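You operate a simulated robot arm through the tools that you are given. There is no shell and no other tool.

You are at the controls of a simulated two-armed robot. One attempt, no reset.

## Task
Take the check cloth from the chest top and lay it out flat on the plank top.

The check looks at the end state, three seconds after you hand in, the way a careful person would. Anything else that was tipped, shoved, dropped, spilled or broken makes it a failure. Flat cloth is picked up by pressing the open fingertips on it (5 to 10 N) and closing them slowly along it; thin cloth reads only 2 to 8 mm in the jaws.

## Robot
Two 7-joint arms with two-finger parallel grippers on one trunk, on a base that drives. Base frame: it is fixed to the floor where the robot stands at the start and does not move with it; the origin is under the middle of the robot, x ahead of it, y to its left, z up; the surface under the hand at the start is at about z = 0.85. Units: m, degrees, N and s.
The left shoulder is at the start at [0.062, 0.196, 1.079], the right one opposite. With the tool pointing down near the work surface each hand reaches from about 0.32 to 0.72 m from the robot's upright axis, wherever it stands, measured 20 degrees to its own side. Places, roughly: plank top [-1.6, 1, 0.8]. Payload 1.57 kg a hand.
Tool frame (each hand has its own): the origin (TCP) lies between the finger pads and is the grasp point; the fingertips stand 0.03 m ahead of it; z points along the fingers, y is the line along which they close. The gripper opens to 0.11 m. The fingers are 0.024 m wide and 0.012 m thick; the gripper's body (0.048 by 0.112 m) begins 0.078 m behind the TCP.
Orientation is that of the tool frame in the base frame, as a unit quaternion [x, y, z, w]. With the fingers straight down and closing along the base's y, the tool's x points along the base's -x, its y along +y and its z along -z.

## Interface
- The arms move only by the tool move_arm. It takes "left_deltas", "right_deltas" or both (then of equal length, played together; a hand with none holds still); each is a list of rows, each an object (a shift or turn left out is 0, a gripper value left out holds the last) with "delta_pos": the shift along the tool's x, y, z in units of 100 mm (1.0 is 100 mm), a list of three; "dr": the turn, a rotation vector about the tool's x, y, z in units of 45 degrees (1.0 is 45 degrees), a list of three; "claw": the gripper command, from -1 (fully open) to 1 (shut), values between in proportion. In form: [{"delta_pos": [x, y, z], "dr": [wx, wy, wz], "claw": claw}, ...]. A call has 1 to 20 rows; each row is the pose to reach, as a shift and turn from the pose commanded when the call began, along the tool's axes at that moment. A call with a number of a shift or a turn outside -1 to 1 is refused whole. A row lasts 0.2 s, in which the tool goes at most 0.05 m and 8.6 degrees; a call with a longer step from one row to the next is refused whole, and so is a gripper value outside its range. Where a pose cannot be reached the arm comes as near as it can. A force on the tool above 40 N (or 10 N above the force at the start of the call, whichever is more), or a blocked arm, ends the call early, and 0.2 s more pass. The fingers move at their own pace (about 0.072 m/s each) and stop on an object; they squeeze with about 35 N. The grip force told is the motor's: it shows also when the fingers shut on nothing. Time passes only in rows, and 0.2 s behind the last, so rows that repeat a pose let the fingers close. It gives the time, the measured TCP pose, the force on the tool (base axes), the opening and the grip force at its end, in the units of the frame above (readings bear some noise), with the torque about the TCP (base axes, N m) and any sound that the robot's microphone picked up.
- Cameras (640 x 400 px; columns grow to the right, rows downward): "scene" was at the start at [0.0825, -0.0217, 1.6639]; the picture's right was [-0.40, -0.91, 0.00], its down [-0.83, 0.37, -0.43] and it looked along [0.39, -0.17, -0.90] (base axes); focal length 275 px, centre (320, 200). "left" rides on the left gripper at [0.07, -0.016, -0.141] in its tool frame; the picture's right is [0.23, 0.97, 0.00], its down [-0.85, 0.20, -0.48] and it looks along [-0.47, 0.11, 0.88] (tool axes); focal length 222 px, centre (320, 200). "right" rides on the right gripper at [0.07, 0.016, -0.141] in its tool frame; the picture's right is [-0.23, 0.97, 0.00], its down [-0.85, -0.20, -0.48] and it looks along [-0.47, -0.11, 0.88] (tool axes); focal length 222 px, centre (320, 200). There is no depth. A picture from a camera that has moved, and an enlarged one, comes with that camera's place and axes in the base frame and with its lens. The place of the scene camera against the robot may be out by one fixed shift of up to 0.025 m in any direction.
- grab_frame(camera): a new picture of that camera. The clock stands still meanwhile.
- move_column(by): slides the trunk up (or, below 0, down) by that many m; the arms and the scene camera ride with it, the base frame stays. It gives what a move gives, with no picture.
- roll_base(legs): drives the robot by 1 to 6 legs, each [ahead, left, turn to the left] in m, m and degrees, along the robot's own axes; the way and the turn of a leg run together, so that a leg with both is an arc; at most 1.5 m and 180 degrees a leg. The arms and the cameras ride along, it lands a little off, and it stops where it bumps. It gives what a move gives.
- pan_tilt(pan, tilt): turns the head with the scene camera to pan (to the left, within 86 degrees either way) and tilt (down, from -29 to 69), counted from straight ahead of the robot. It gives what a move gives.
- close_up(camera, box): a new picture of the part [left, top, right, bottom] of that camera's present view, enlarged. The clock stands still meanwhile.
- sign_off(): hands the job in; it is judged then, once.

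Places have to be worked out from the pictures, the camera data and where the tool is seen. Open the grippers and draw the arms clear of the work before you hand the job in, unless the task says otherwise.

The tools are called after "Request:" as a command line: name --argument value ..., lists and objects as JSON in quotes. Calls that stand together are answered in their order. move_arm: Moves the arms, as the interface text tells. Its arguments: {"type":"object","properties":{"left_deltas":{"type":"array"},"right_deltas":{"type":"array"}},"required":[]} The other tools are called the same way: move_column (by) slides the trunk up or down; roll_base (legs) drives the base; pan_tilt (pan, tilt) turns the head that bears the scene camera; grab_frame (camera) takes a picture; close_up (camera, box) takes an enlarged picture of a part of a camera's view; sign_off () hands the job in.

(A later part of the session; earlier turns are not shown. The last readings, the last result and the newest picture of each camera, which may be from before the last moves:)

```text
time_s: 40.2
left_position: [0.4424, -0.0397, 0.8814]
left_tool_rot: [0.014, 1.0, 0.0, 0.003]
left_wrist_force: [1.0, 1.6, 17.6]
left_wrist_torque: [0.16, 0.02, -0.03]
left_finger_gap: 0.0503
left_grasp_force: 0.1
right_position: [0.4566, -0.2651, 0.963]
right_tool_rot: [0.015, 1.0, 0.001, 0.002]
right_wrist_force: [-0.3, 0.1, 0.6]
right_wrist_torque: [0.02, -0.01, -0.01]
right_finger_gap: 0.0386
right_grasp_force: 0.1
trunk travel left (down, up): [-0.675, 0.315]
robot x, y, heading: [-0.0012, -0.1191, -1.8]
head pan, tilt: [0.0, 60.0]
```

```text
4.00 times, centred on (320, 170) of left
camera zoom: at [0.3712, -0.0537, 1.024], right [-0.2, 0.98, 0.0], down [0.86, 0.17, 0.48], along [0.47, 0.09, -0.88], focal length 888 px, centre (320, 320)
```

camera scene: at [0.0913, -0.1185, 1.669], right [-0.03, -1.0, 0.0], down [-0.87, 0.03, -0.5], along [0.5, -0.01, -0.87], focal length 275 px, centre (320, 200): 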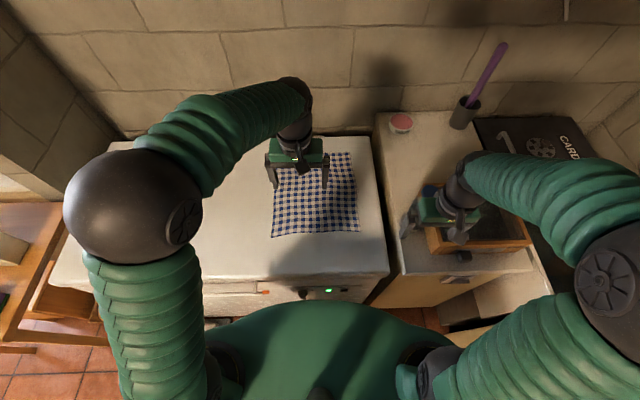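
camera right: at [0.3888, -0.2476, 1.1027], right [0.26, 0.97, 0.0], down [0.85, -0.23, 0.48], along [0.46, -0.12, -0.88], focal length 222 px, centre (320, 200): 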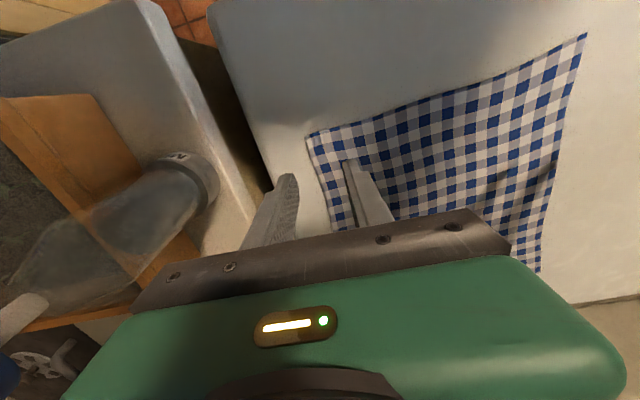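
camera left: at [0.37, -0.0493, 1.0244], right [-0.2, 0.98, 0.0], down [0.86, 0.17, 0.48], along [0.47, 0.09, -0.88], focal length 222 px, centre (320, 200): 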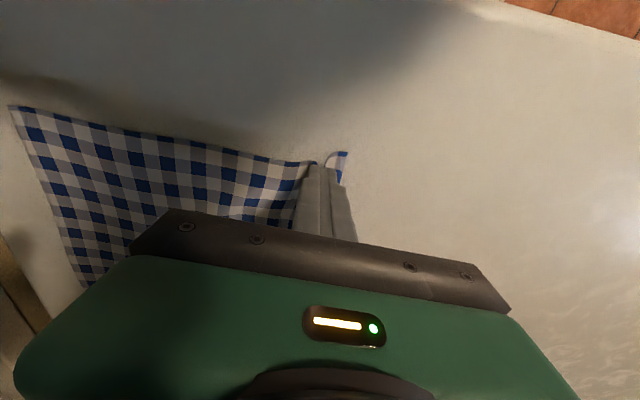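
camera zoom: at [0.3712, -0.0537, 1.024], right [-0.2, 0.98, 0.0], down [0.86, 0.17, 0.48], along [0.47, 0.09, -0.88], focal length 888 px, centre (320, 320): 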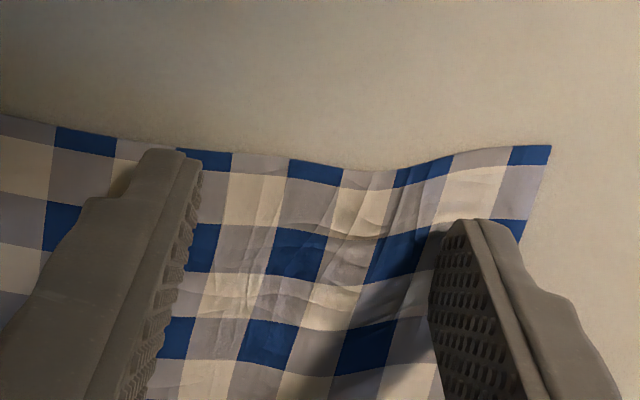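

Both fingers are on the cloth with the ridge between them, at 17.6 N. I ease off by 1 mm, then close slowly.

Request:
move_arm --left_deltas '[{"delta_pos": [0, 0, -0.01], "claw": 0.09}, {"delta_pos": [0, 0, -0.01], "claw": 0.14}, {"delta_pos": [0, 0, -0.01], "claw": 0.19}, {"delta_pos": [0, 0, -0.01], "claw": 0.24}, {"delta_pos": [0, 0, -0.01], "claw": 0.29}, {"delta_pos": [0, 0, -0.01], "claw": 0.34}, {"delta_pos": [0, 0, -0.01], "claw": 0.39}, {"delta_pos": [0, 0, -0.01], "claw": 0.44}, {"delta_pos": [0, 0, -0.01], "claw": 0.49}, {"delta_pos": [0, 0, -0.01], "claw": 0.54}]'

Request:
close_up --camera "left" --box '[240, 120, 400, 220]'

```text
time_s: 42.4
left_position: [0.4417, -0.0406, 0.8819]
left_tool_rot: [0.015, 1.0, 0.0, 0.002]
left_wrist_force: [0.7, -0.9, 13.0]
left_wrist_torque: [0.04, -0.02, -0.03]
left_finger_gap: 0.0258
left_grasp_force: 0.2
right_position: [0.4579, -0.2657, 0.9619]
right_tool_rot: [0.015, 1.0, 0.001, 0.002]
right_wrist_force: [-0.9, -0.3, -0.7]
right_wrist_torque: [0.0, 0.01, 0.01]
right_finger_gap: 0.0383
right_grasp_force: 0.1
trunk travel left (down, up): [-0.675, 0.315]
robot x, y, heading: [-0.0043, -0.1199, -1.8]
head pan, tilt: [0.0, 60.0]
```

```text
4.00 times, centred on (320, 170) of left
camera zoom: at [0.3708, -0.0538, 1.0242], right [-0.2, 0.98, 0.0], down [0.86, 0.17, 0.48], along [0.47, 0.09, -0.88], focal length 888 px, centre (320, 320)
```

zoom: 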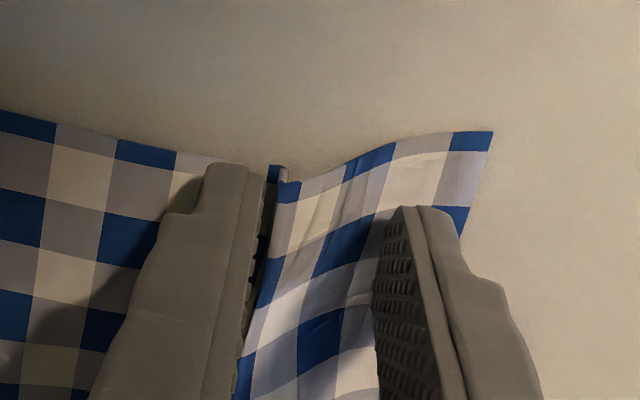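

A tall fold is building up between the fingers. I continue closing.

Request:
move_arm --left_deltas '[{"claw": 0.59}, {"claw": 0.64}, {"claw": 0.69}, {"claw": 0.74}, {"claw": 0.79}, {"claw": 0.84}, {"claw": 0.89}, {"claw": 0.94}, {"claw": 1.0}, {"claw": 1.0}, {"claw": 1.0}, {"claw": 1.0}]'

Request:
close_up --camera "left" --box '[240, 120, 400, 220]'

```text
time_s: 45.0
left_position: [0.4411, -0.04, 0.8811]
left_tool_rot: [0.014, 1.0, -0.001, 0.002]
left_wrist_force: [0.5, -0.3, 12.3]
left_wrist_torque: [0.02, -0.01, -0.02]
left_finger_gap: 0.0025
left_grasp_force: 24.2
right_position: [0.4573, -0.266, 0.9614]
right_tool_rot: [0.015, 1.0, 0.001, 0.002]
right_wrist_force: [-0.1, 0.3, 0.4]
right_wrist_torque: [0.06, 0.0, 0.02]
right_finger_gap: 0.0387
right_grasp_force: 0.1
trunk travel left (down, up): [-0.675, 0.315]
robot x, y, heading: [-0.0004, -0.116, -1.7]
head pan, tilt: [0.0, 60.0]
```

```text
4.00 times, centred on (320, 170) of left
camera zoom: at [0.3709, -0.0538, 1.0242], right [-0.2, 0.98, 0.0], down [0.86, 0.17, 0.48], along [0.47, 0.09, -0.88], focal length 888 px, centre (320, 320)
```

zoom: 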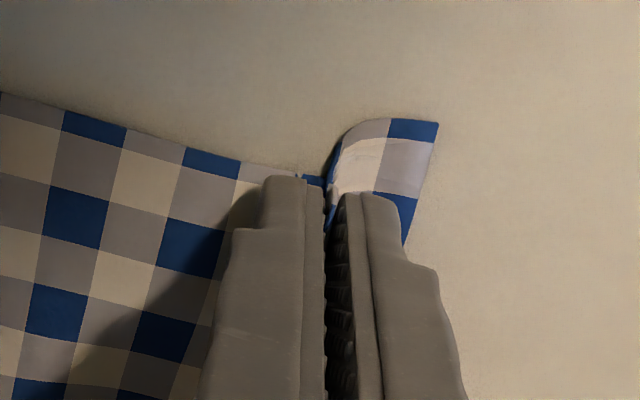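

The left jaw reads 2.5 mm: cloth is held. I raise the left hand a few millimetres to relieve the pressure and look at the right corner.

Request:
move_arm --left_deltas '[{"delta_pos": [0, 0, -0.04], "claw": 1.0}, {"delta_pos": [0, 0, -0.04], "claw": 1.0}]'

Request:
grab_frame --camera "right"

Request:
close_up --camera "scene" --box '[240, 130, 400, 250]'

```text
time_s: 45.6
left_position: [0.441, -0.0394, 0.8845]
left_tool_rot: [0.014, 1.0, 0.0, 0.001]
left_wrist_force: [-0.3, -0.3, -0.1]
left_wrist_torque: [0.0, -0.01, 0.02]
left_finger_gap: 0.0027
left_grasp_force: 23.6
right_position: [0.457, -0.2656, 0.9622]
right_tool_rot: [0.016, 1.0, 0.0, 0.001]
right_wrist_force: [0.7, 0.3, 0.0]
right_wrist_torque: [0.03, -0.01, -0.02]
right_finger_gap: 0.0387
right_grasp_force: 0.0
trunk travel left (down, up): [-0.675, 0.315]
robot x, y, heading: [0.0001, -0.1193, -1.5]
head pan, tilt: [0.0, 60.0]
```

```text
taken
camera right: at [0.3876, -0.248, 1.103], right [0.26, 0.97, 0.0], down [0.85, -0.23, 0.48], along [0.46, -0.12, -0.88], focal length 222 px, centre (320, 200)
```

right: 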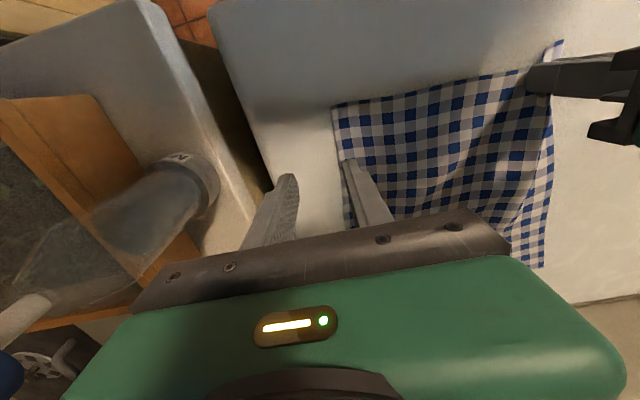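

```text
3.33 times, centred on (320, 190) of scene
camera zoom: at [0.0916, -0.1179, 1.6689], right [-0.03, -1.0, 0.0], down [-0.87, 0.03, -0.5], along [0.5, -0.01, -0.87], focal length 917 px, centre (320, 233)
```

zoom: 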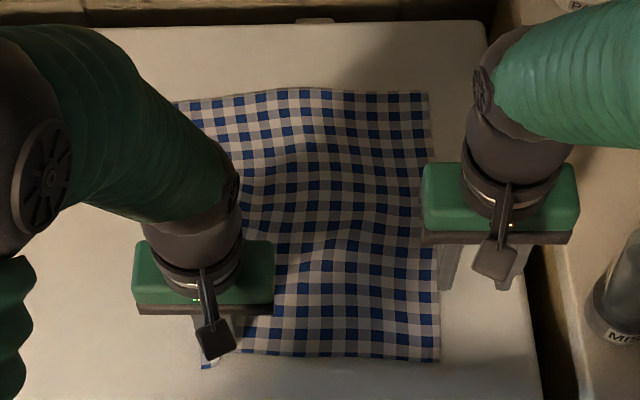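

Near-right corner is now about (0.414, -0.243). I bring the right hand over it with a 50 mm gap so both fingers land just inside the corner.

Request:
move_arm --right_deltas '[{"delta_pos": [0.07, 0.2, 0.0], "claw": 0.09}, {"delta_pos": [0.14, 0.4, 0.1], "claw": 0.09}, {"delta_pos": [0.2, 0.61, 0.3], "claw": 0.09}, {"delta_pos": [0.2, 0.61, 0.6], "claw": 0.09}, {"delta_pos": [0.2, 0.61, 0.72], "claw": 0.09}, {"delta_pos": [0.2, 0.61, 0.72], "claw": 0.09}]'

Request:
close_up --camera "right" --box '[240, 120, 400, 220]'

```text
time_s: 47.0
left_position: [0.4417, -0.0381, 0.886]
left_tool_rot: [0.015, 1.0, 0.0, 0.001]
left_wrist_force: [-0.5, 0.5, 0.2]
left_wrist_torque: [-0.01, 0.02, -0.03]
left_finger_gap: 0.0029
left_grasp_force: 23.9
right_position: [0.442, -0.2039, 0.8876]
right_tool_rot: [0.015, 1.0, 0.0, 0.002]
right_wrist_force: [0.1, 0.1, -0.4]
right_wrist_torque: [0.01, -0.01, 0.02]
right_finger_gap: 0.0501
right_grasp_force: 0.1
trunk travel left (down, up): [-0.675, 0.315]
robot x, y, heading: [-0.0001, -0.1152, -1.5]
head pan, tilt: [0.0, 60.0]
```

```text
4.00 times, centred on (320, 170) of right
camera zoom: at [0.3711, -0.1862, 1.0304], right [0.26, 0.97, 0.0], down [0.85, -0.23, 0.48], along [0.46, -0.12, -0.88], focal length 888 px, centre (320, 320)
```

zoom: 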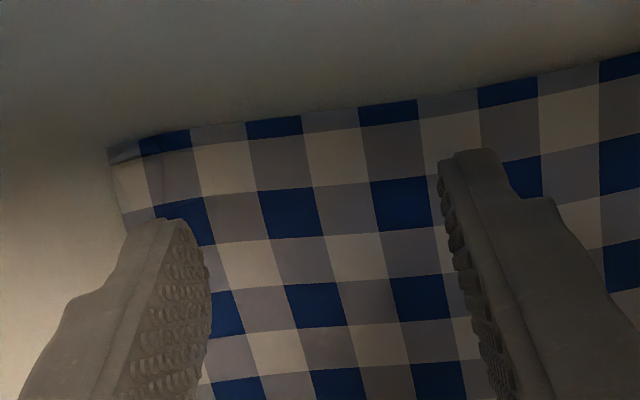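

The outer finger is right at the border; I shift 6 mm inwards and lower to contact.

Request:
move_arm --right_deltas '[{"delta_pos": [0, 0.06, 0.0]}, {"delta_pos": [0, 0.06, 0.05]}, {"delta_pos": [0, 0.06, 0.08]}, {"delta_pos": [0, 0.06, 0.08]}]'

Request:
close_up --camera "right" --box '[240, 120, 400, 220]'

```text
time_s: 48.0
left_position: [0.441, -0.0385, 0.8849]
left_tool_rot: [0.015, 1.0, 0.0, 0.001]
left_wrist_force: [-0.4, 1.0, 0.4]
left_wrist_torque: [0.0, -0.01, 0.03]
left_finger_gap: 0.0029
left_grasp_force: 24.5
right_position: [0.4404, -0.1983, 0.8823]
right_tool_rot: [0.014, 1.0, 0.0, 0.003]
right_wrist_force: [0.5, -0.9, 17.0]
right_wrist_torque: [-0.14, 0.05, -0.02]
right_finger_gap: 0.0501
right_grasp_force: 0.2
trunk travel left (down, up): [-0.675, 0.315]
robot x, y, heading: [-0.0001, -0.1172, -1.7]
head pan, tilt: [0.0, 60.0]
```

```text
4.00 times, centred on (320, 170) of right
camera zoom: at [0.3699, -0.1798, 1.0224], right [0.26, 0.97, 0.0], down [0.85, -0.23, 0.48], along [0.47, -0.12, -0.88], focal length 888 px, centre (320, 320)
```

zoom: 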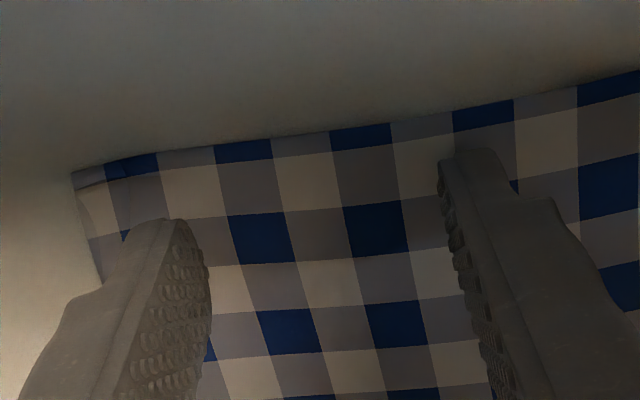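

Both right fingers are on the cloth. I ease to about 10 N and close slowly, moving the left hand 2 cm towards it at the same time so that the cloth between them stays slack.

Request:
move_arm --left_deltas '[{"delta_pos": [0, -0.02, 0]}, {"delta_pos": [0, -0.04, 0]}, {"delta_pos": [0, -0.06, 0]}, {"delta_pos": [0, -0.08, 0]}, {"delta_pos": [0, -0.1, 0]}, {"delta_pos": [0, -0.12, 0]}, {"delta_pos": [0, -0.14, 0]}, {"delta_pos": [0, -0.16, 0]}, {"delta_pos": [0, -0.18, 0]}, {"delta_pos": [0, -0.2, 0]}]' --right_deltas '[{"delta_pos": [0, 0, -0.008], "claw": 0.09}, {"delta_pos": [0, 0, -0.008], "claw": 0.14}, {"delta_pos": [0, 0, -0.008], "claw": 0.19}, {"delta_pos": [0, 0, -0.008], "claw": 0.24}, {"delta_pos": [0, 0, -0.008], "claw": 0.29}, {"delta_pos": [0, 0, -0.008], "claw": 0.34}, {"delta_pos": [0, 0, -0.008], "claw": 0.39}, {"delta_pos": [0, 0, -0.008], "claw": 0.44}, {"delta_pos": [0, 0, -0.008], "claw": 0.49}, {"delta_pos": [0, 0, -0.008], "claw": 0.54}]'

Request:
close_up --camera "right" --box '[240, 120, 400, 220]'

```text
time_s: 50.2
left_position: [0.4403, -0.06, 0.8856]
left_tool_rot: [0.015, 1.0, 0.0, 0.001]
left_wrist_force: [0.2, 0.1, 0.4]
left_wrist_torque: [0.0, 0.01, 0.02]
left_finger_gap: 0.003
left_grasp_force: 24.3
right_position: [0.4407, -0.1969, 0.8819]
right_tool_rot: [0.014, 1.0, 0.0, 0.002]
right_wrist_force: [0.2, 0.4, 9.9]
right_wrist_torque: [-0.02, 0.04, -0.02]
right_finger_gap: 0.0261
right_grasp_force: 0.5
trunk travel left (down, up): [-0.675, 0.315]
robot x, y, heading: [0.0034, -0.1174, -1.7]
head pan, tilt: [0.0, 60.0]
```

```text
4.00 times, centred on (320, 170) of right
camera zoom: at [0.3696, -0.1797, 1.0226], right [0.26, 0.97, 0.0], down [0.85, -0.23, 0.48], along [0.46, -0.12, -0.88], focal length 888 px, centre (320, 320)
```

zoom: 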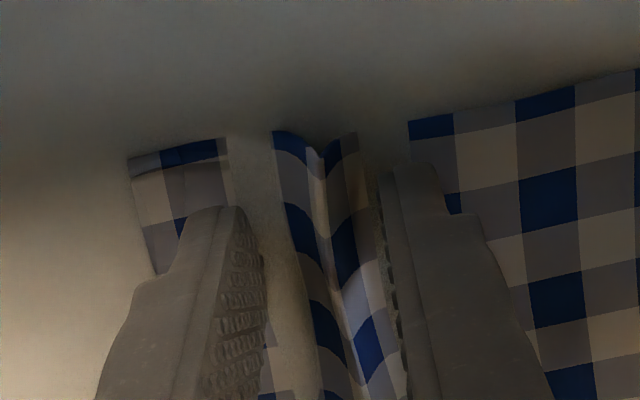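

A good fold stands between the right fingers; I finish closing.

Request:
move_arm --right_deltas '[{"claw": 0.59}, {"claw": 0.64}, {"claw": 0.69}, {"claw": 0.74}, {"claw": 0.79}, {"claw": 0.84}, {"claw": 0.89}, {"claw": 0.94}, {"claw": 1.0}, {"claw": 1.0}, {"claw": 1.0}, {"claw": 1.0}]'

Request:
close_up --camera "right" --box '[240, 120, 400, 220]'

Request:
close_up --camera "scene" --box '[240, 130, 400, 250]'

```text
time_s: 52.8
left_position: [0.4395, -0.0596, 0.8858]
left_tool_rot: [0.014, 1.0, 0.0, 0.0]
left_wrist_force: [0.2, 0.4, 0.3]
left_wrist_torque: [-0.01, 0.0, -0.01]
left_finger_gap: 0.0029
left_grasp_force: 24.3
right_position: [0.4397, -0.1965, 0.8818]
right_tool_rot: [0.015, 1.0, 0.0, 0.001]
right_wrist_force: [-0.2, 1.5, 8.2]
right_wrist_torque: [0.07, 0.05, -0.01]
right_finger_gap: 0.0024
right_grasp_force: 23.7
trunk travel left (down, up): [-0.675, 0.315]
robot x, y, heading: [-0.0005, -0.118, -1.7]
head pan, tilt: [0.0, 60.0]
```

```text
4.00 times, centred on (320, 170) of right
camera zoom: at [0.3698, -0.1794, 1.0226], right [0.26, 0.97, 0.0], down [0.85, -0.23, 0.48], along [0.46, -0.12, -0.88], focal length 888 px, centre (320, 320)
```

zoom: 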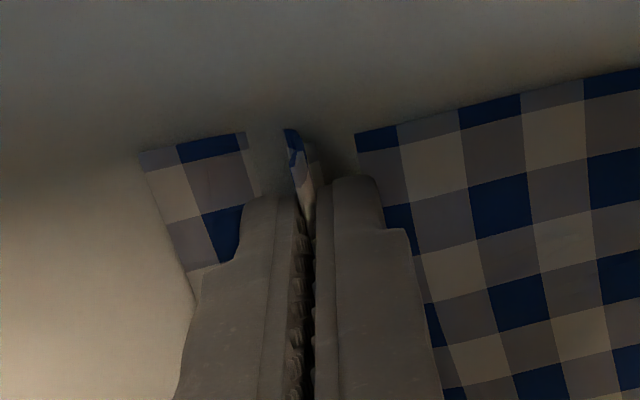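

```text
3.33 times, centred on (320, 190) of scene
camera zoom: at [0.0909, -0.1167, 1.6691], right [-0.03, -1.0, 0.0], down [-0.87, 0.03, -0.5], along [0.5, -0.02, -0.87], focal length 917 px, centre (320, 233)
```

zoom: 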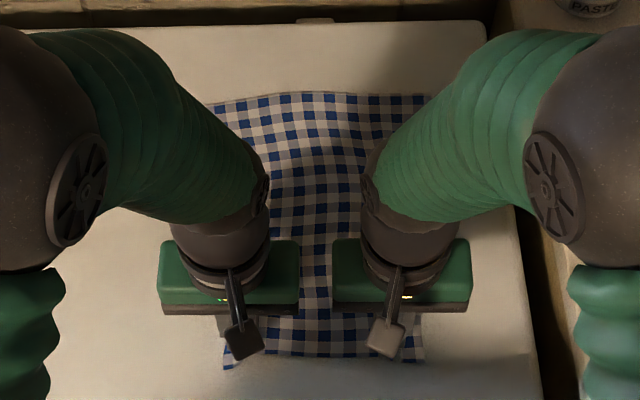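

Both jaws hold cloth (2.9 and 2.4 mm). I lift both hands slowly by 10 cm to test the grip.

Request:
move_arm --left_deltas '[{"delta_pos": [0, 0, -0.1], "claw": 1.0}, {"delta_pos": [0, 0, -0.2], "claw": 1.0}, {"delta_pos": [0, 0, -0.35], "claw": 1.0}, {"delta_pos": [0, 0, -0.5], "claw": 1.0}, {"delta_pos": [0, 0, -0.65], "claw": 1.0}, {"delta_pos": [0, 0, -0.8], "claw": 1.0}, {"delta_pos": [0, 0, -1.0], "claw": 1.0}, {"delta_pos": [0, 0, -1.0], "claw": 1.0}]' --right_deltas '[{"delta_pos": [0, 0, -0.1], "claw": 1.0}, {"delta_pos": [0, 0, -0.2], "claw": 1.0}, {"delta_pos": [0, 0, -0.35], "claw": 1.0}, {"delta_pos": [0, 0, -0.5], "claw": 1.0}, {"delta_pos": [0, 0, -0.65], "claw": 1.0}, {"delta_pos": [0, 0, -0.8], "claw": 1.0}, {"delta_pos": [0, 0, -1.0], "claw": 1.0}, {"delta_pos": [0, 0, -1.0], "claw": 1.0}]'

Request:
grab_frame --camera "scene"

Request:
grab_frame --camera "right"

Request:
grab_frame --camera "left"

```text
time_s: 54.6
left_position: [0.4399, -0.0598, 0.9852]
left_tool_rot: [0.015, 1.0, -0.001, 0.0]
left_wrist_force: [-0.2, -0.1, -0.1]
left_wrist_torque: [0.0, -0.01, 0.02]
left_finger_gap: 0.0026
left_grasp_force: 24.2
right_position: [0.4407, -0.1972, 0.9825]
right_tool_rot: [0.014, 1.0, 0.0, 0.001]
right_wrist_force: [0.5, 0.5, -0.8]
right_wrist_torque: [-0.05, -0.02, 0.03]
right_finger_gap: 0.0024
right_grasp_force: 24.2
trunk travel left (down, up): [-0.675, 0.315]
robot x, y, heading: [-0.0008, -0.1191, -1.8]
head pan, tilt: [0.0, 60.0]
```

```text
taken
camera scene: at [0.0923, -0.1175, 1.6689], right [-0.03, -1.0, 0.0], down [-0.87, 0.03, -0.5], along [0.5, -0.01, -0.87], focal length 275 px, centre (320, 200)
```

scene: 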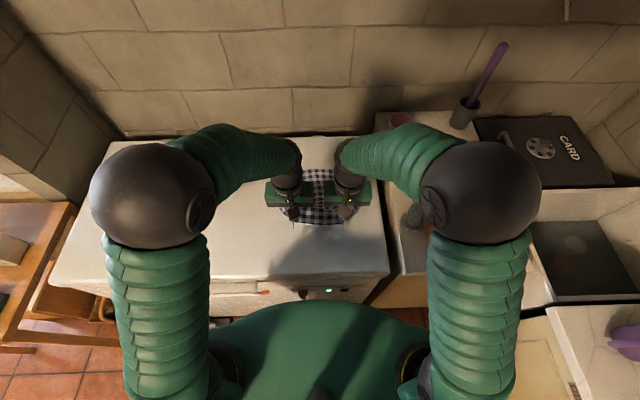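

```text
taken
camera right: at [0.3709, -0.1799, 1.1233], right [0.26, 0.97, 0.0], down [0.85, -0.23, 0.48], along [0.46, -0.12, -0.88], focal length 222 px, centre (320, 200)
```

right: 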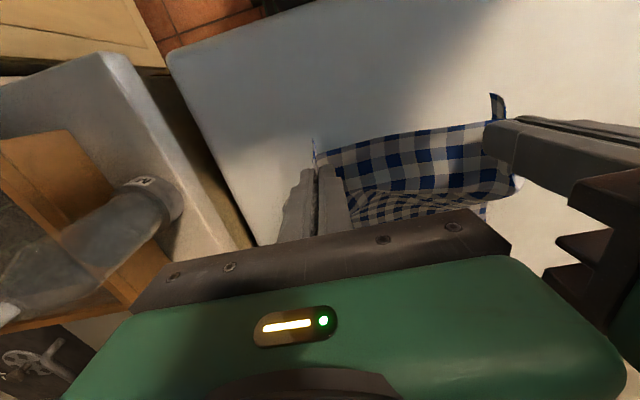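

```text
taken
camera left: at [0.37, -0.0732, 1.1282], right [-0.2, 0.98, 0.0], down [0.86, 0.17, 0.48], along [0.47, 0.09, -0.88], focal length 222 px, centre (320, 200)
```

left: 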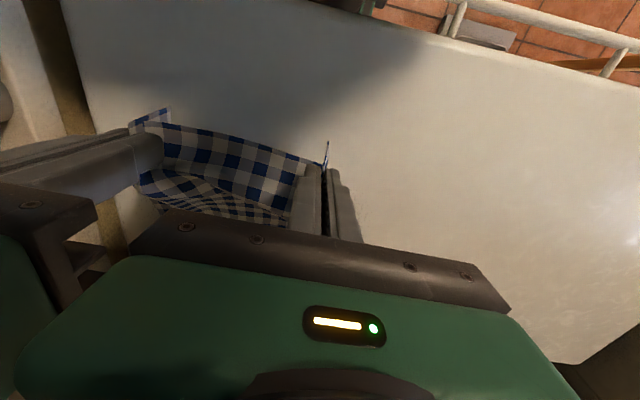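

Both hands hold the cloth. I raise the trunk 0.30 m so the cloth hangs clear of the chest.

Request:
move_column --by 0.3

Request:
grab_frame --camera "scene"

Request:
grab_frame --camera "right"

```text
time_s: 57.6
left_position: [0.4406, -0.0592, 1.2858]
left_tool_rot: [0.016, 1.0, -0.001, 0.002]
left_wrist_force: [-0.6, 0.5, 0.0]
left_wrist_torque: [-0.01, 0.07, -0.01]
left_finger_gap: 0.0027
left_grasp_force: 24.4
right_position: [0.4407, -0.1984, 1.2825]
right_tool_rot: [0.015, 1.0, 0.0, 0.0]
right_wrist_force: [0.0, 0.2, -0.5]
right_wrist_torque: [-0.01, 0.03, 0.02]
right_finger_gap: 0.0024
right_grasp_force: 24.6
trunk travel left (down, up): [-0.975, 0.015]
robot x, y, heading: [0.0006, -0.1183, -1.9]
head pan, tilt: [0.0, 60.0]
```

```text
taken
camera scene: at [0.0926, -0.1175, 1.9689], right [-0.03, -1.0, 0.0], down [-0.87, 0.03, -0.5], along [0.5, -0.01, -0.87], focal length 275 px, centre (320, 200)
```

scene: 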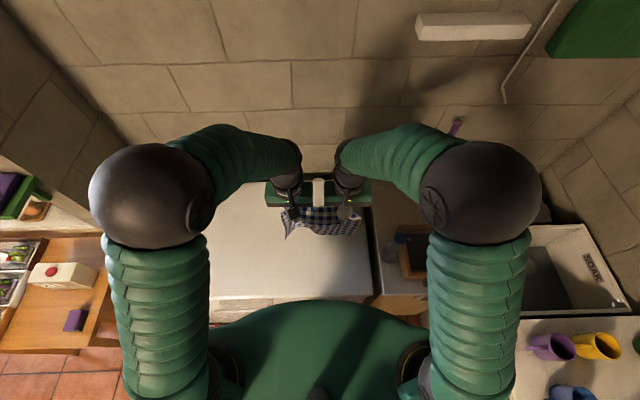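

```text
taken
camera right: at [0.3708, -0.1799, 1.4231], right [0.26, 0.97, 0.0], down [0.85, -0.23, 0.48], along [0.46, -0.12, -0.88], focal length 222 px, centre (320, 200)
```

right: 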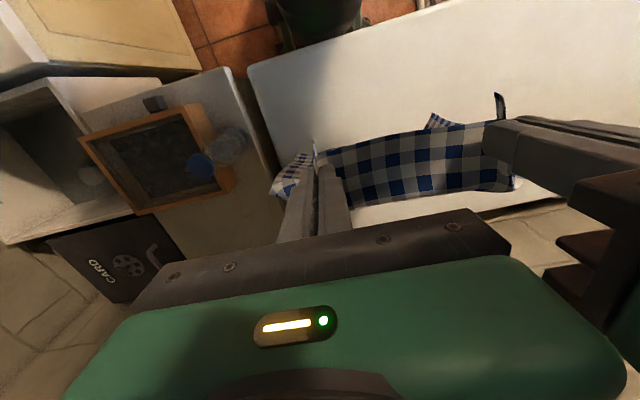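

The cloth hangs freely. I back away from the chest by 0.5 m and turn left to face +y.

Request:
roll_base --legs '[[-0.5, 0, 0], [0, 0, 91.8]]'

Request:
pan_tilt --pan 45 --tilt 40

Request:
grab_frame --camera "scene"

```text
time_s: 64.5
left_position: [-0.5687, 0.336, 1.2859]
left_tool_rot: [-0.706, 0.708, 0.001, 0.001]
left_wrist_force: [0.2, -0.9, 0.1]
left_wrist_torque: [0.0, 0.03, -0.01]
left_finger_gap: 0.0029
left_grasp_force: 24.2
right_position: [-0.4307, 0.342, 1.282]
right_tool_rot: [-0.706, 0.708, 0.001, 0.001]
right_wrist_force: [0.3, -0.2, -0.9]
right_wrist_torque: [0.01, 0.0, -0.03]
right_finger_gap: 0.0028
right_grasp_force: 23.9
trunk travel left (down, up): [-0.975, 0.015]
robot x, y, heading: [-0.4993, -0.1025, 89.8]
head pan, tilt: [0.0, 60.0]
```

```text
time_s: 65.6
left_position: [-0.5705, 0.3344, 1.2857]
left_tool_rot: [-0.706, 0.708, 0.001, 0.001]
left_wrist_force: [-0.4, 0.3, -0.1]
left_wrist_torque: [-0.01, 0.03, -0.04]
left_finger_gap: 0.0027
left_grasp_force: 24.2
right_position: [-0.4323, 0.3394, 1.2831]
right_tool_rot: [-0.707, 0.708, 0.001, 0.001]
right_wrist_force: [0.4, -0.2, -0.4]
right_wrist_torque: [-0.01, 0.03, -0.02]
right_finger_gap: 0.0027
right_grasp_force: 24.4
trunk travel left (down, up): [-0.975, 0.015]
robot x, y, heading: [-0.4953, -0.1019, 89.8]
head pan, tilt: [45.0, 40.0]
```

```text
taken
camera scene: at [-0.5648, -0.0047, 1.9957], right [0.71, 0.71, 0.0], down [0.45, -0.46, -0.76], along [-0.54, 0.54, -0.64], focal length 275 px, centre (320, 200)
```

scene: 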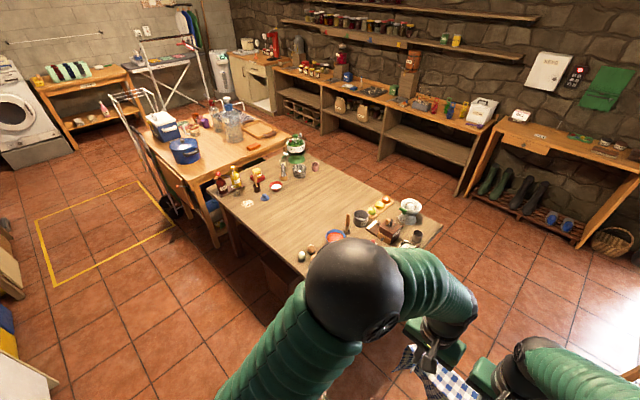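

The way is clear. I strafe left 1.08 m alongside the table, then look at the free spot.

Request:
roll_base --legs '[[0, 1.085, 0]]'

Request:
pan_tilt --pan 0 --tilt 45

Request:
grab_frame --camera "scene"

```text
time_s: 71.1
left_position: [-1.6392, 0.3418, 1.2861]
left_tool_rot: [-0.704, 0.711, 0.002, 0.0]
left_wrist_force: [-0.3, 0.1, -0.3]
left_wrist_torque: [-0.02, 0.03, -0.04]
left_finger_gap: 0.0028
left_grasp_force: 24.2
right_position: [-1.502, 0.3461, 1.2837]
right_tool_rot: [-0.703, 0.711, 0.001, 0.001]
right_wrist_force: [-0.8, 0.3, -0.5]
right_wrist_torque: [0.0, -0.02, -0.05]
right_finger_gap: 0.0024
right_grasp_force: 24.1
trunk travel left (down, up): [-0.975, 0.015]
robot x, y, heading: [-1.5751, -0.0959, 89.4]
head pan, tilt: [45.0, 40.0]
```

```text
time_s: 72.2
left_position: [-1.6402, 0.3396, 1.2859]
left_tool_rot: [-0.703, 0.711, 0.002, 0.001]
left_wrist_force: [0.3, -0.3, -0.9]
left_wrist_torque: [0.02, 0.01, -0.04]
left_finger_gap: 0.0027
left_grasp_force: 24.1
right_position: [-1.5033, 0.345, 1.2828]
right_tool_rot: [-0.703, 0.711, 0.002, 0.002]
right_wrist_force: [-0.2, -0.2, -0.4]
right_wrist_torque: [0.01, 0.0, -0.02]
right_finger_gap: 0.0027
right_grasp_force: 23.7
trunk travel left (down, up): [-0.975, 0.015]
robot x, y, heading: [-1.5725, -0.0991, 89.1]
head pan, tilt: [0.0, 45.0]
```

```text
taken
camera scene: at [-1.5781, 0.0229, 1.9884], right [1.0, -0.01, 0.0], down [-0.01, -0.71, -0.71], along [0.01, 0.71, -0.71], focal length 275 px, centre (320, 200)
```

scene: 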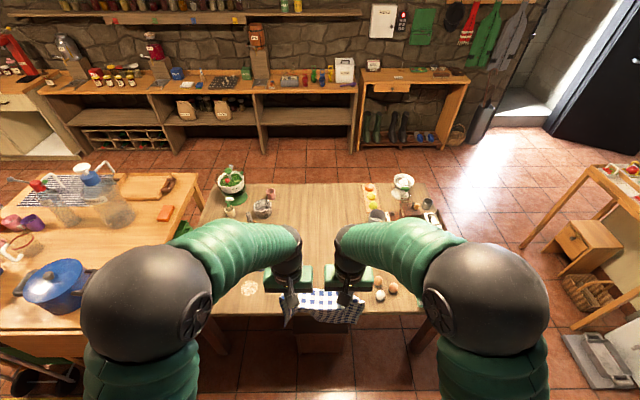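

The free spot lies ahead: eggs at about (-1.29, 0.59), the grains at (-1.90, 0.64), table front edge at y 0.52. I drive forward 0.31 m with a small shift left and straighten the heading.

Request:
roll_base --legs '[[0.3, 0.015, 0.9]]'

Request:
pan_tilt --pan 0 --tilt 60

Request:
grab_frame --camera "scene"

Request:
grab_frame --camera "left"

Request:
grab_frame --camera "right"

```text
time_s: 74.3
left_position: [-1.6632, 0.6385, 1.2886]
left_tool_rot: [0.709, -0.705, -0.004, -0.004]
left_wrist_force: [-0.2, -0.6, 0.7]
left_wrist_torque: [0.02, -0.04, -0.06]
left_finger_gap: 0.0029
left_grasp_force: 23.9
right_position: [-1.5259, 0.6433, 1.2856]
right_tool_rot: [0.709, -0.705, -0.003, -0.003]
right_wrist_force: [0.1, -0.2, 0.3]
right_wrist_torque: [0.01, 0.0, -0.04]
right_finger_gap: 0.0026
right_grasp_force: 23.9
trunk travel left (down, up): [-0.975, 0.015]
robot x, y, heading: [-1.5879, 0.2028, 90.5]
head pan, tilt: [0.0, 45.0]
```

```text
time_s: 75.0
left_position: [-1.6646, 0.6399, 1.2883]
left_tool_rot: [0.709, -0.706, -0.003, -0.003]
left_wrist_force: [-0.2, 0.3, 0.3]
left_wrist_torque: [-0.01, 0.01, 0.02]
left_finger_gap: 0.0028
left_grasp_force: 24.2
right_position: [-1.5256, 0.6456, 1.284]
right_tool_rot: [0.711, -0.704, -0.002, -0.002]
right_wrist_force: [0.3, 0.5, -0.5]
right_wrist_torque: [-0.03, -0.04, -0.03]
right_finger_gap: 0.0025
right_grasp_force: 23.7
trunk travel left (down, up): [-0.975, 0.015]
robot x, y, heading: [-1.5905, 0.2066, 90.1]
head pan, tilt: [0.0, 60.0]
```

```text
taken
camera scene: at [-1.5958, 0.3083, 1.9692], right [1.0, 0.01, 0.0], down [0.01, -0.87, -0.5], along [0.0, 0.5, -0.87], focal length 275 px, centre (320, 200)
```

scene: 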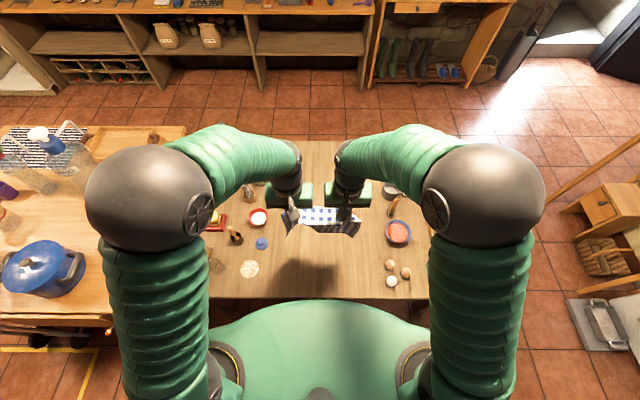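

```text
taken
camera left: at [-1.6471, 0.57, 1.4302], right [-0.97, -0.23, 0.0], down [-0.2, 0.85, 0.48], along [-0.11, 0.47, -0.87], focal length 222 px, centre (320, 200)
```

left: 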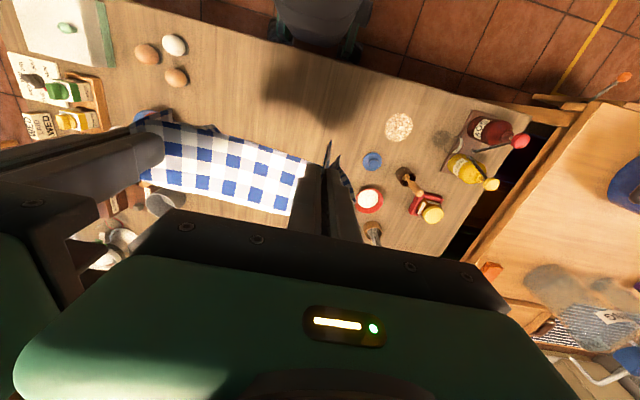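

```text
taken
camera right: at [-1.5425, 0.5744, 1.425], right [-0.98, 0.22, 0.0], down [0.19, 0.85, 0.48], along [0.1, 0.47, -0.88], focal length 222 px, centre (320, 200)
```

right: 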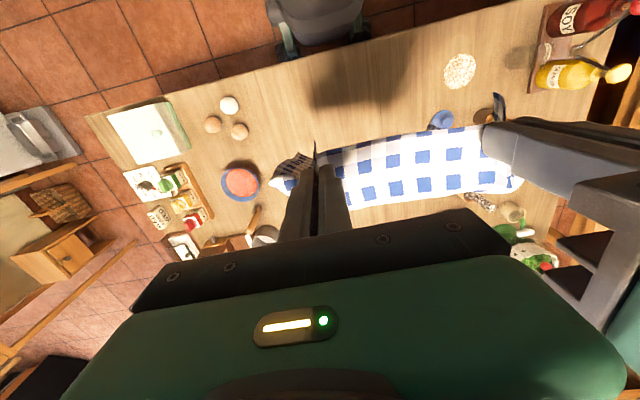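

The free strip spans x -1.83 to -1.32, and the hands are centred at -1.595. I drive 3 cm further forward for reach (the box under the table starts near y 0.6), then lower the trunk a little.

Request:
roll_base --legs '[[0.03, -0.008, 0]]'

Request:
move_column --by -0.08

```text
time_s: 75.9
left_position: [-1.6541, 0.6671, 1.2899]
left_tool_rot: [0.71, -0.705, -0.005, -0.005]
left_wrist_force: [-0.1, -0.4, 0.1]
left_wrist_torque: [0.01, 0.02, -0.01]
left_finger_gap: 0.0029
left_grasp_force: 24.0
right_position: [-1.5185, 0.6723, 1.2865]
right_tool_rot: [0.71, -0.704, -0.005, -0.003]
right_wrist_force: [-0.5, 0.1, 0.0]
right_wrist_torque: [0.01, 0.01, -0.03]
right_finger_gap: 0.0026
right_grasp_force: 23.9
trunk travel left (down, up): [-0.975, 0.015]
robot x, y, heading: [-1.5806, 0.2366, 90.4]
head pan, tilt: [0.0, 60.0]
```

```text
time_s: 77.1
left_position: [-1.6606, 0.6727, 1.2067]
left_tool_rot: [0.71, -0.704, -0.001, -0.002]
left_wrist_force: [0.1, 0.3, -0.3]
left_wrist_torque: [-0.03, -0.05, -0.03]
left_finger_gap: 0.0028
left_grasp_force: 24.3
right_position: [-1.5215, 0.6789, 1.2043]
right_tool_rot: [0.71, -0.704, 0.0, -0.003]
right_wrist_force: [0.5, 0.1, 0.1]
right_wrist_torque: [0.03, 0.03, -0.03]
right_finger_gap: 0.0029
right_grasp_force: 24.5
trunk travel left (down, up): [-0.895, 0.095]
robot x, y, heading: [-1.5856, 0.2402, 90.6]
head pan, tilt: [0.0, 60.0]
```

The hands are at y ≈ 0.675, z ≈ 1.205. I move both hands forward 10 cm, gently.

Request:
move_arm --left_deltas '[{"delta_pos": [-0.2, 0, 0], "claw": 1.0}, {"delta_pos": [-0.4, 0, 0], "claw": 1.0}, {"delta_pos": [-0.6, 0, 0], "claw": 1.0}, {"delta_pos": [-0.8, 0, 0], "claw": 1.0}, {"delta_pos": [-1.0, 0, 0], "claw": 1.0}, {"delta_pos": [-1.0, 0, 0], "claw": 1.0}]' --right_deltas '[{"delta_pos": [-0.2, 0, 0], "claw": 1.0}, {"delta_pos": [-0.4, 0, 0], "claw": 1.0}, {"delta_pos": [-0.6, 0, 0], "claw": 1.0}, {"delta_pos": [-0.8, 0, 0], "claw": 1.0}, {"delta_pos": [-1.0, 0, 0], "claw": 1.0}, {"delta_pos": [-1.0, 0, 0], "claw": 1.0}]'

Request:
move_arm --left_deltas '[{"delta_pos": [-0.2, 0, 0], "claw": 1.0}, {"delta_pos": [-0.4, 0, 0], "claw": 1.0}, {"delta_pos": [-0.6, 0, 0], "claw": 1.0}, {"delta_pos": [-0.8, 0, 0], "claw": 1.0}, {"delta_pos": [-1.0, 0, 0], "claw": 1.0}, {"delta_pos": [-1.0, 0, 0], "claw": 1.0}]' --right_deltas '[{"delta_pos": [-0.2, 0, 0], "claw": 1.0}, {"delta_pos": [-0.4, 0, 0], "claw": 1.0}, {"delta_pos": [-0.6, 0, 0], "claw": 1.0}, {"delta_pos": [-0.8, 0, 0], "claw": 1.0}, {"delta_pos": [-1.0, 0, 0], "claw": 1.0}, {"delta_pos": [-1.0, 0, 0], "claw": 1.0}]'

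Request:
grab_frame --camera "scene"

Request:
grab_frame --camera "left"

Request:
grab_frame --camera "right"

```text
time_s: 78.5
left_position: [-1.6569, 0.7702, 1.2073]
left_tool_rot: [0.71, -0.705, -0.002, -0.002]
left_wrist_force: [-0.5, 0.5, 0.4]
left_wrist_torque: [0.0, -0.01, -0.04]
left_finger_gap: 0.0027
left_grasp_force: 23.9
right_position: [-1.5206, 0.7776, 1.2051]
right_tool_rot: [0.711, -0.704, -0.003, -0.003]
right_wrist_force: [0.6, 0.3, -0.6]
right_wrist_torque: [0.0, 0.04, -0.02]
right_finger_gap: 0.0028
right_grasp_force: 23.4
trunk travel left (down, up): [-0.895, 0.095]
robot x, y, heading: [-1.5808, 0.236, 90.5]
head pan, tilt: [0.0, 60.0]
```

```text
time_s: 79.9
left_position: [-1.6592, 0.872, 1.213]
left_tool_rot: [0.709, -0.705, -0.002, -0.003]
left_wrist_force: [0.3, -0.6, 0.0]
left_wrist_torque: [0.0, 0.01, -0.02]
left_finger_gap: 0.0029
left_grasp_force: 24.2
right_position: [-1.5216, 0.8769, 1.2083]
right_tool_rot: [0.71, -0.704, -0.003, -0.003]
right_wrist_force: [0.4, 0.5, -1.0]
right_wrist_torque: [0.01, -0.01, -0.03]
right_finger_gap: 0.0023
right_grasp_force: 24.3
trunk travel left (down, up): [-0.895, 0.095]
robot x, y, heading: [-1.581, 0.2415, 90.4]
head pan, tilt: [0.0, 60.0]
```

```text
taken
camera scene: at [-1.5886, 0.3472, 1.8888], right [1.0, 0.01, 0.0], down [0.01, -0.87, -0.5], along [0.0, 0.5, -0.87], focal length 275 px, centre (320, 200)
```

scene: 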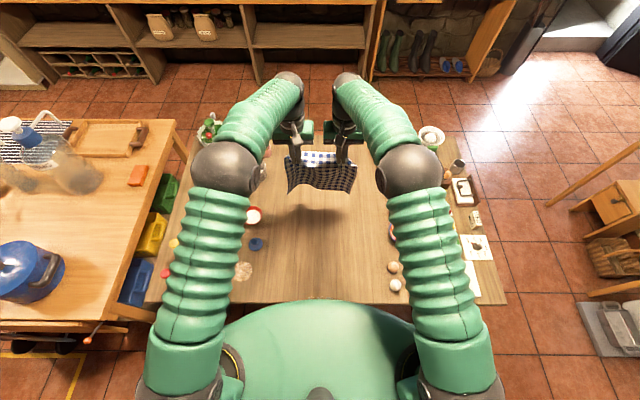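

```text
taken
camera left: at [-1.6426, 0.8016, 1.3544], right [-0.97, -0.23, 0.0], down [-0.21, 0.85, 0.48], along [-0.11, 0.47, -0.87], focal length 222 px, centre (320, 200)
```

left: 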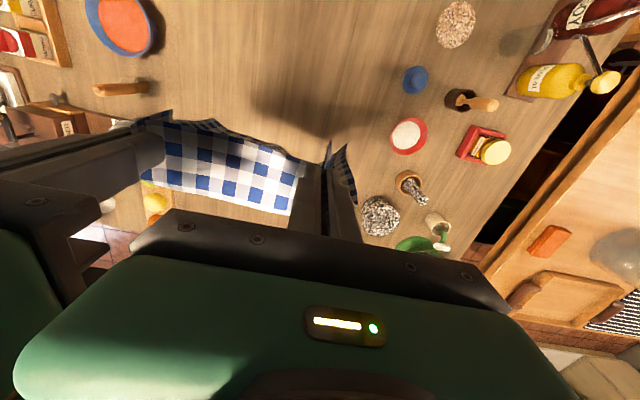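

```text
taken
camera right: at [-1.5378, 0.806, 1.3482], right [-0.98, 0.22, 0.0], down [0.19, 0.85, 0.49], along [0.1, 0.47, -0.87], focal length 222 px, centre (320, 200)
```

right: 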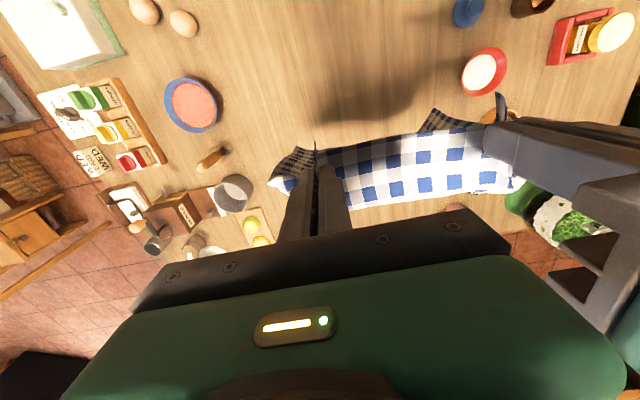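

Both hands reached y ≈ 0.875. I enlarge the hanging cloth to judge its lower edge.

Request:
close_up --camera "scene" --box '[240, 110, 400, 230]'

```text
3.33 times, centred on (320, 170) of scene
camera zoom: at [-1.5886, 0.3472, 1.8888], right [1.0, 0.01, 0.0], down [0.01, -0.87, -0.5], along [0.0, 0.5, -0.87], focal length 917 px, centre (320, 300)
```

zoom: 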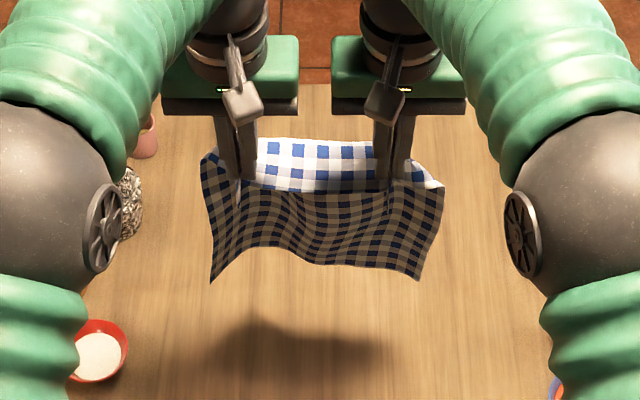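

The cloth falls over the fingers like a waterfall: about 6 cm forward, then down to z ≈ 0.95 at y ≈ 0.94. I lower the trunk 0.10 m and look again before its far edge touches.

Request:
move_column --by -0.1

Request:
close_up --camera "scene" --box '[240, 110, 400, 230]'

```text
time_s: 81.2
left_position: [-1.6602, 0.8708, 1.1126]
left_tool_rot: [0.709, -0.705, -0.002, -0.003]
left_wrist_force: [-0.1, 0.6, -0.2]
left_wrist_torque: [-0.05, -0.02, -0.06]
left_finger_gap: 0.0026
left_grasp_force: 24.4
right_position: [-1.5222, 0.8773, 1.1081]
right_tool_rot: [0.711, -0.703, -0.003, -0.004]
right_wrist_force: [-0.2, -0.3, -1.2]
right_wrist_torque: [-0.03, -0.01, -0.06]
right_finger_gap: 0.0025
right_grasp_force: 24.0
trunk travel left (down, up): [-0.795, 0.195]
robot x, y, heading: [-1.585, 0.2375, 90.6]
head pan, tilt: [0.0, 60.0]
```

```text
3.33 times, centred on (320, 170) of scene
camera zoom: at [-1.5884, 0.3462, 1.7889], right [1.0, 0.01, 0.0], down [0.01, -0.87, -0.5], along [0.0, 0.5, -0.87], focal length 917 px, centre (320, 300)
```

zoom: 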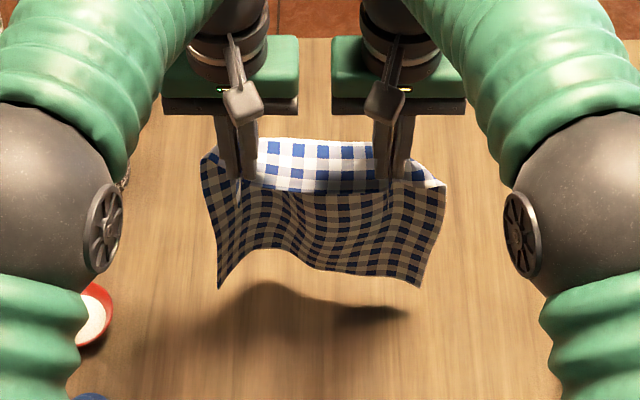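

The lower edge is still a few centimetres above the wood. I lower 4 cm more.

Request:
move_column --by -0.04

Request:
close_up --camera "scene" --box '[240, 110, 400, 230]'

```text
time_s: 82.0
left_position: [-1.6593, 0.8721, 1.0719]
left_tool_rot: [0.71, -0.705, -0.002, -0.004]
left_wrist_force: [-0.4, 0.7, 0.6]
left_wrist_torque: [-0.01, -0.03, -0.03]
left_finger_gap: 0.0028
left_grasp_force: 23.9
right_position: [-1.521, 0.8766, 1.0662]
right_tool_rot: [0.71, -0.704, -0.002, -0.003]
right_wrist_force: [-0.1, -0.1, 0.5]
right_wrist_torque: [0.0, -0.01, -0.04]
right_finger_gap: 0.0027
right_grasp_force: 24.1
trunk travel left (down, up): [-0.755, 0.235]
robot x, y, heading: [-1.5853, 0.2347, 90.5]
head pan, tilt: [0.0, 60.0]
```

```text
3.33 times, centred on (320, 170) of scene
camera zoom: at [-1.5885, 0.3451, 1.7489], right [1.0, 0.01, 0.0], down [0.01, -0.87, -0.5], along [0.0, 0.5, -0.87], focal length 917 px, centre (320, 300)
```

zoom: 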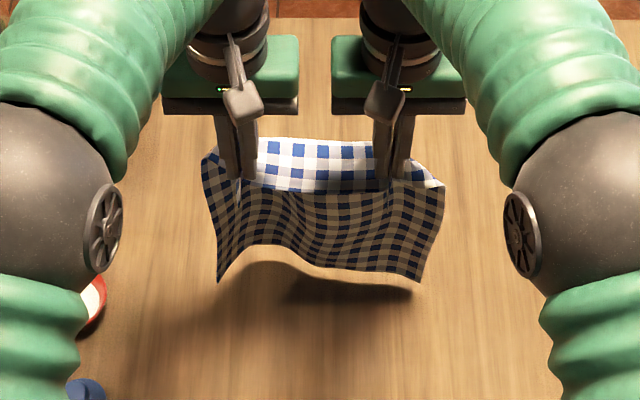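

The edge is nearly touching. I now move the hands down and back towards the robot together, so the cloth lays itself from the far edge on.

Request:
move_arm --left_deltas '[{"delta_pos": [0, 0, 0.1], "claw": 1.0}, {"delta_pos": [0, 0, 0.2], "claw": 1.0}, {"delta_pos": [0.08, 0, 0.3], "claw": 1.0}, {"delta_pos": [0.18, 0, 0.4], "claw": 1.0}, {"delta_pos": [0.28, 0, 0.5], "claw": 1.0}, {"delta_pos": [0.38, 0, 0.6], "claw": 1.0}, {"delta_pos": [0.48, 0, 0.7], "claw": 1.0}, {"delta_pos": [0.58, 0, 0.8], "claw": 1.0}, {"delta_pos": [0.58, 0, 0.8], "claw": 1.0}]' --right_deltas '[{"delta_pos": [0, 0, 0.1], "claw": 1.0}, {"delta_pos": [0, 0, 0.2], "claw": 1.0}, {"delta_pos": [0.08, 0, 0.3], "claw": 1.0}, {"delta_pos": [0.18, 0, 0.4], "claw": 1.0}, {"delta_pos": [0.28, 0, 0.5], "claw": 1.0}, {"delta_pos": [0.38, 0, 0.6], "claw": 1.0}, {"delta_pos": [0.48, 0, 0.7], "claw": 1.0}, {"delta_pos": [0.58, 0, 0.8], "claw": 1.0}, {"delta_pos": [0.58, 0, 0.8], "claw": 1.0}]'

Request:
close_up --camera "scene" --box '[240, 110, 400, 230]'

```text
time_s: 84.0
left_position: [-1.6593, 0.814, 0.9918]
left_tool_rot: [0.709, -0.705, -0.003, -0.003]
left_wrist_force: [0.4, -0.2, -0.8]
left_wrist_torque: [-0.02, -0.03, -0.06]
left_finger_gap: 0.0028
left_grasp_force: 23.7
right_position: [-1.5206, 0.8202, 0.9854]
right_tool_rot: [0.71, -0.704, -0.003, -0.003]
right_wrist_force: [-0.2, -0.2, 0.0]
right_wrist_torque: [0.03, -0.01, 0.01]
right_finger_gap: 0.0029
right_grasp_force: 24.2
trunk travel left (down, up): [-0.755, 0.235]
robot x, y, heading: [-1.5801, 0.2381, 90.8]
head pan, tilt: [0.0, 60.0]
```

```text
3.33 times, centred on (320, 170) of scene
camera zoom: at [-1.5884, 0.3453, 1.7489], right [1.0, 0.01, 0.0], down [0.01, -0.87, -0.5], along [0.0, 0.5, -0.87], focal length 917 px, centre (320, 300)
```

zoom: 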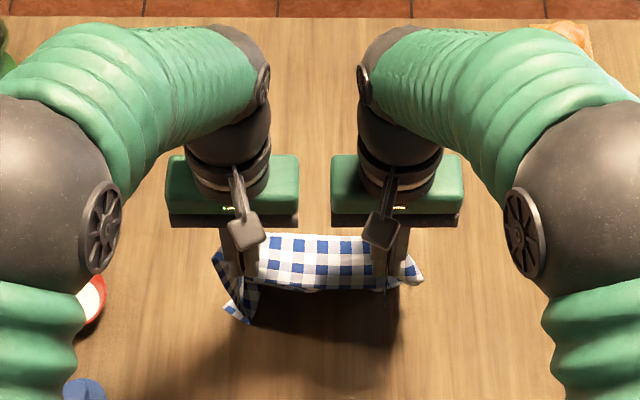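

The bulk is hidden behind the grippers now, and a corner shows near the left finger. I check the other views before going on.

Request:
grab_frame --camera "left"

Request:
grab_frame --camera "right"

Request:
close_up --camera "scene" --box '[280, 160, 360, 220]'

```text
taken
camera left: at [-1.6425, 0.7438, 1.1335], right [-0.97, -0.23, 0.0], down [-0.21, 0.85, 0.49], along [-0.11, 0.47, -0.87], focal length 222 px, centre (320, 200)
```

left: 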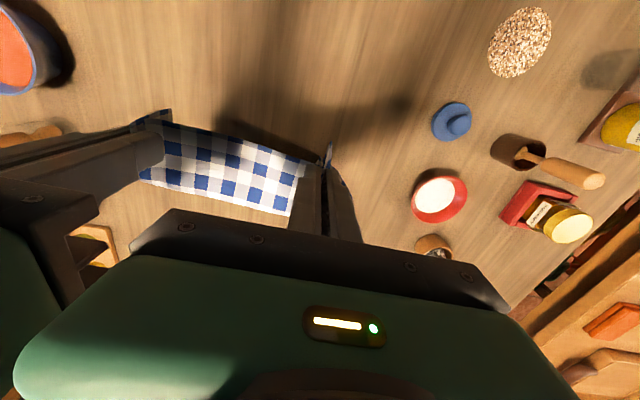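

```text
taken
camera right: at [-1.5372, 0.7475, 1.1274], right [-0.98, 0.22, 0.0], down [0.19, 0.85, 0.49], along [0.1, 0.47, -0.87], focal length 222 px, centre (320, 200)
```

right: 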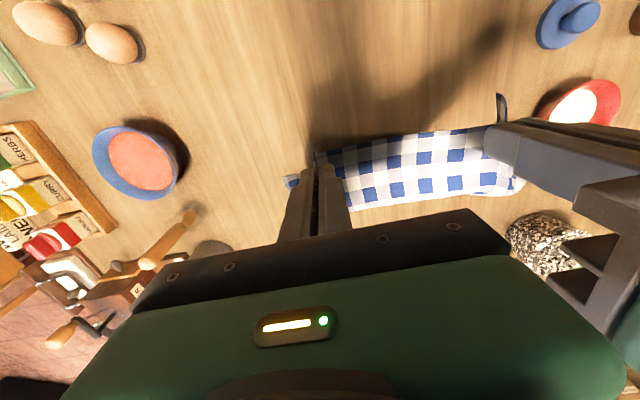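

```text
6.67 times, centred on (320, 190) of scene
camera zoom: at [-1.5884, 0.3453, 1.7489], right [1.0, 0.01, 0.0], down [0.01, -0.87, -0.5], along [0.0, 0.5, -0.87], focal length 1834 px, centre (320, 267)
```

zoom: 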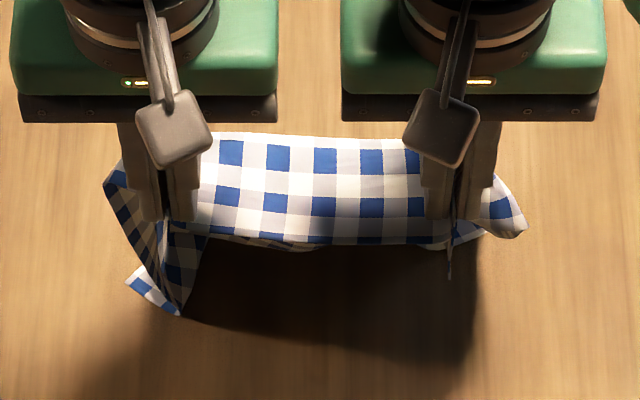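

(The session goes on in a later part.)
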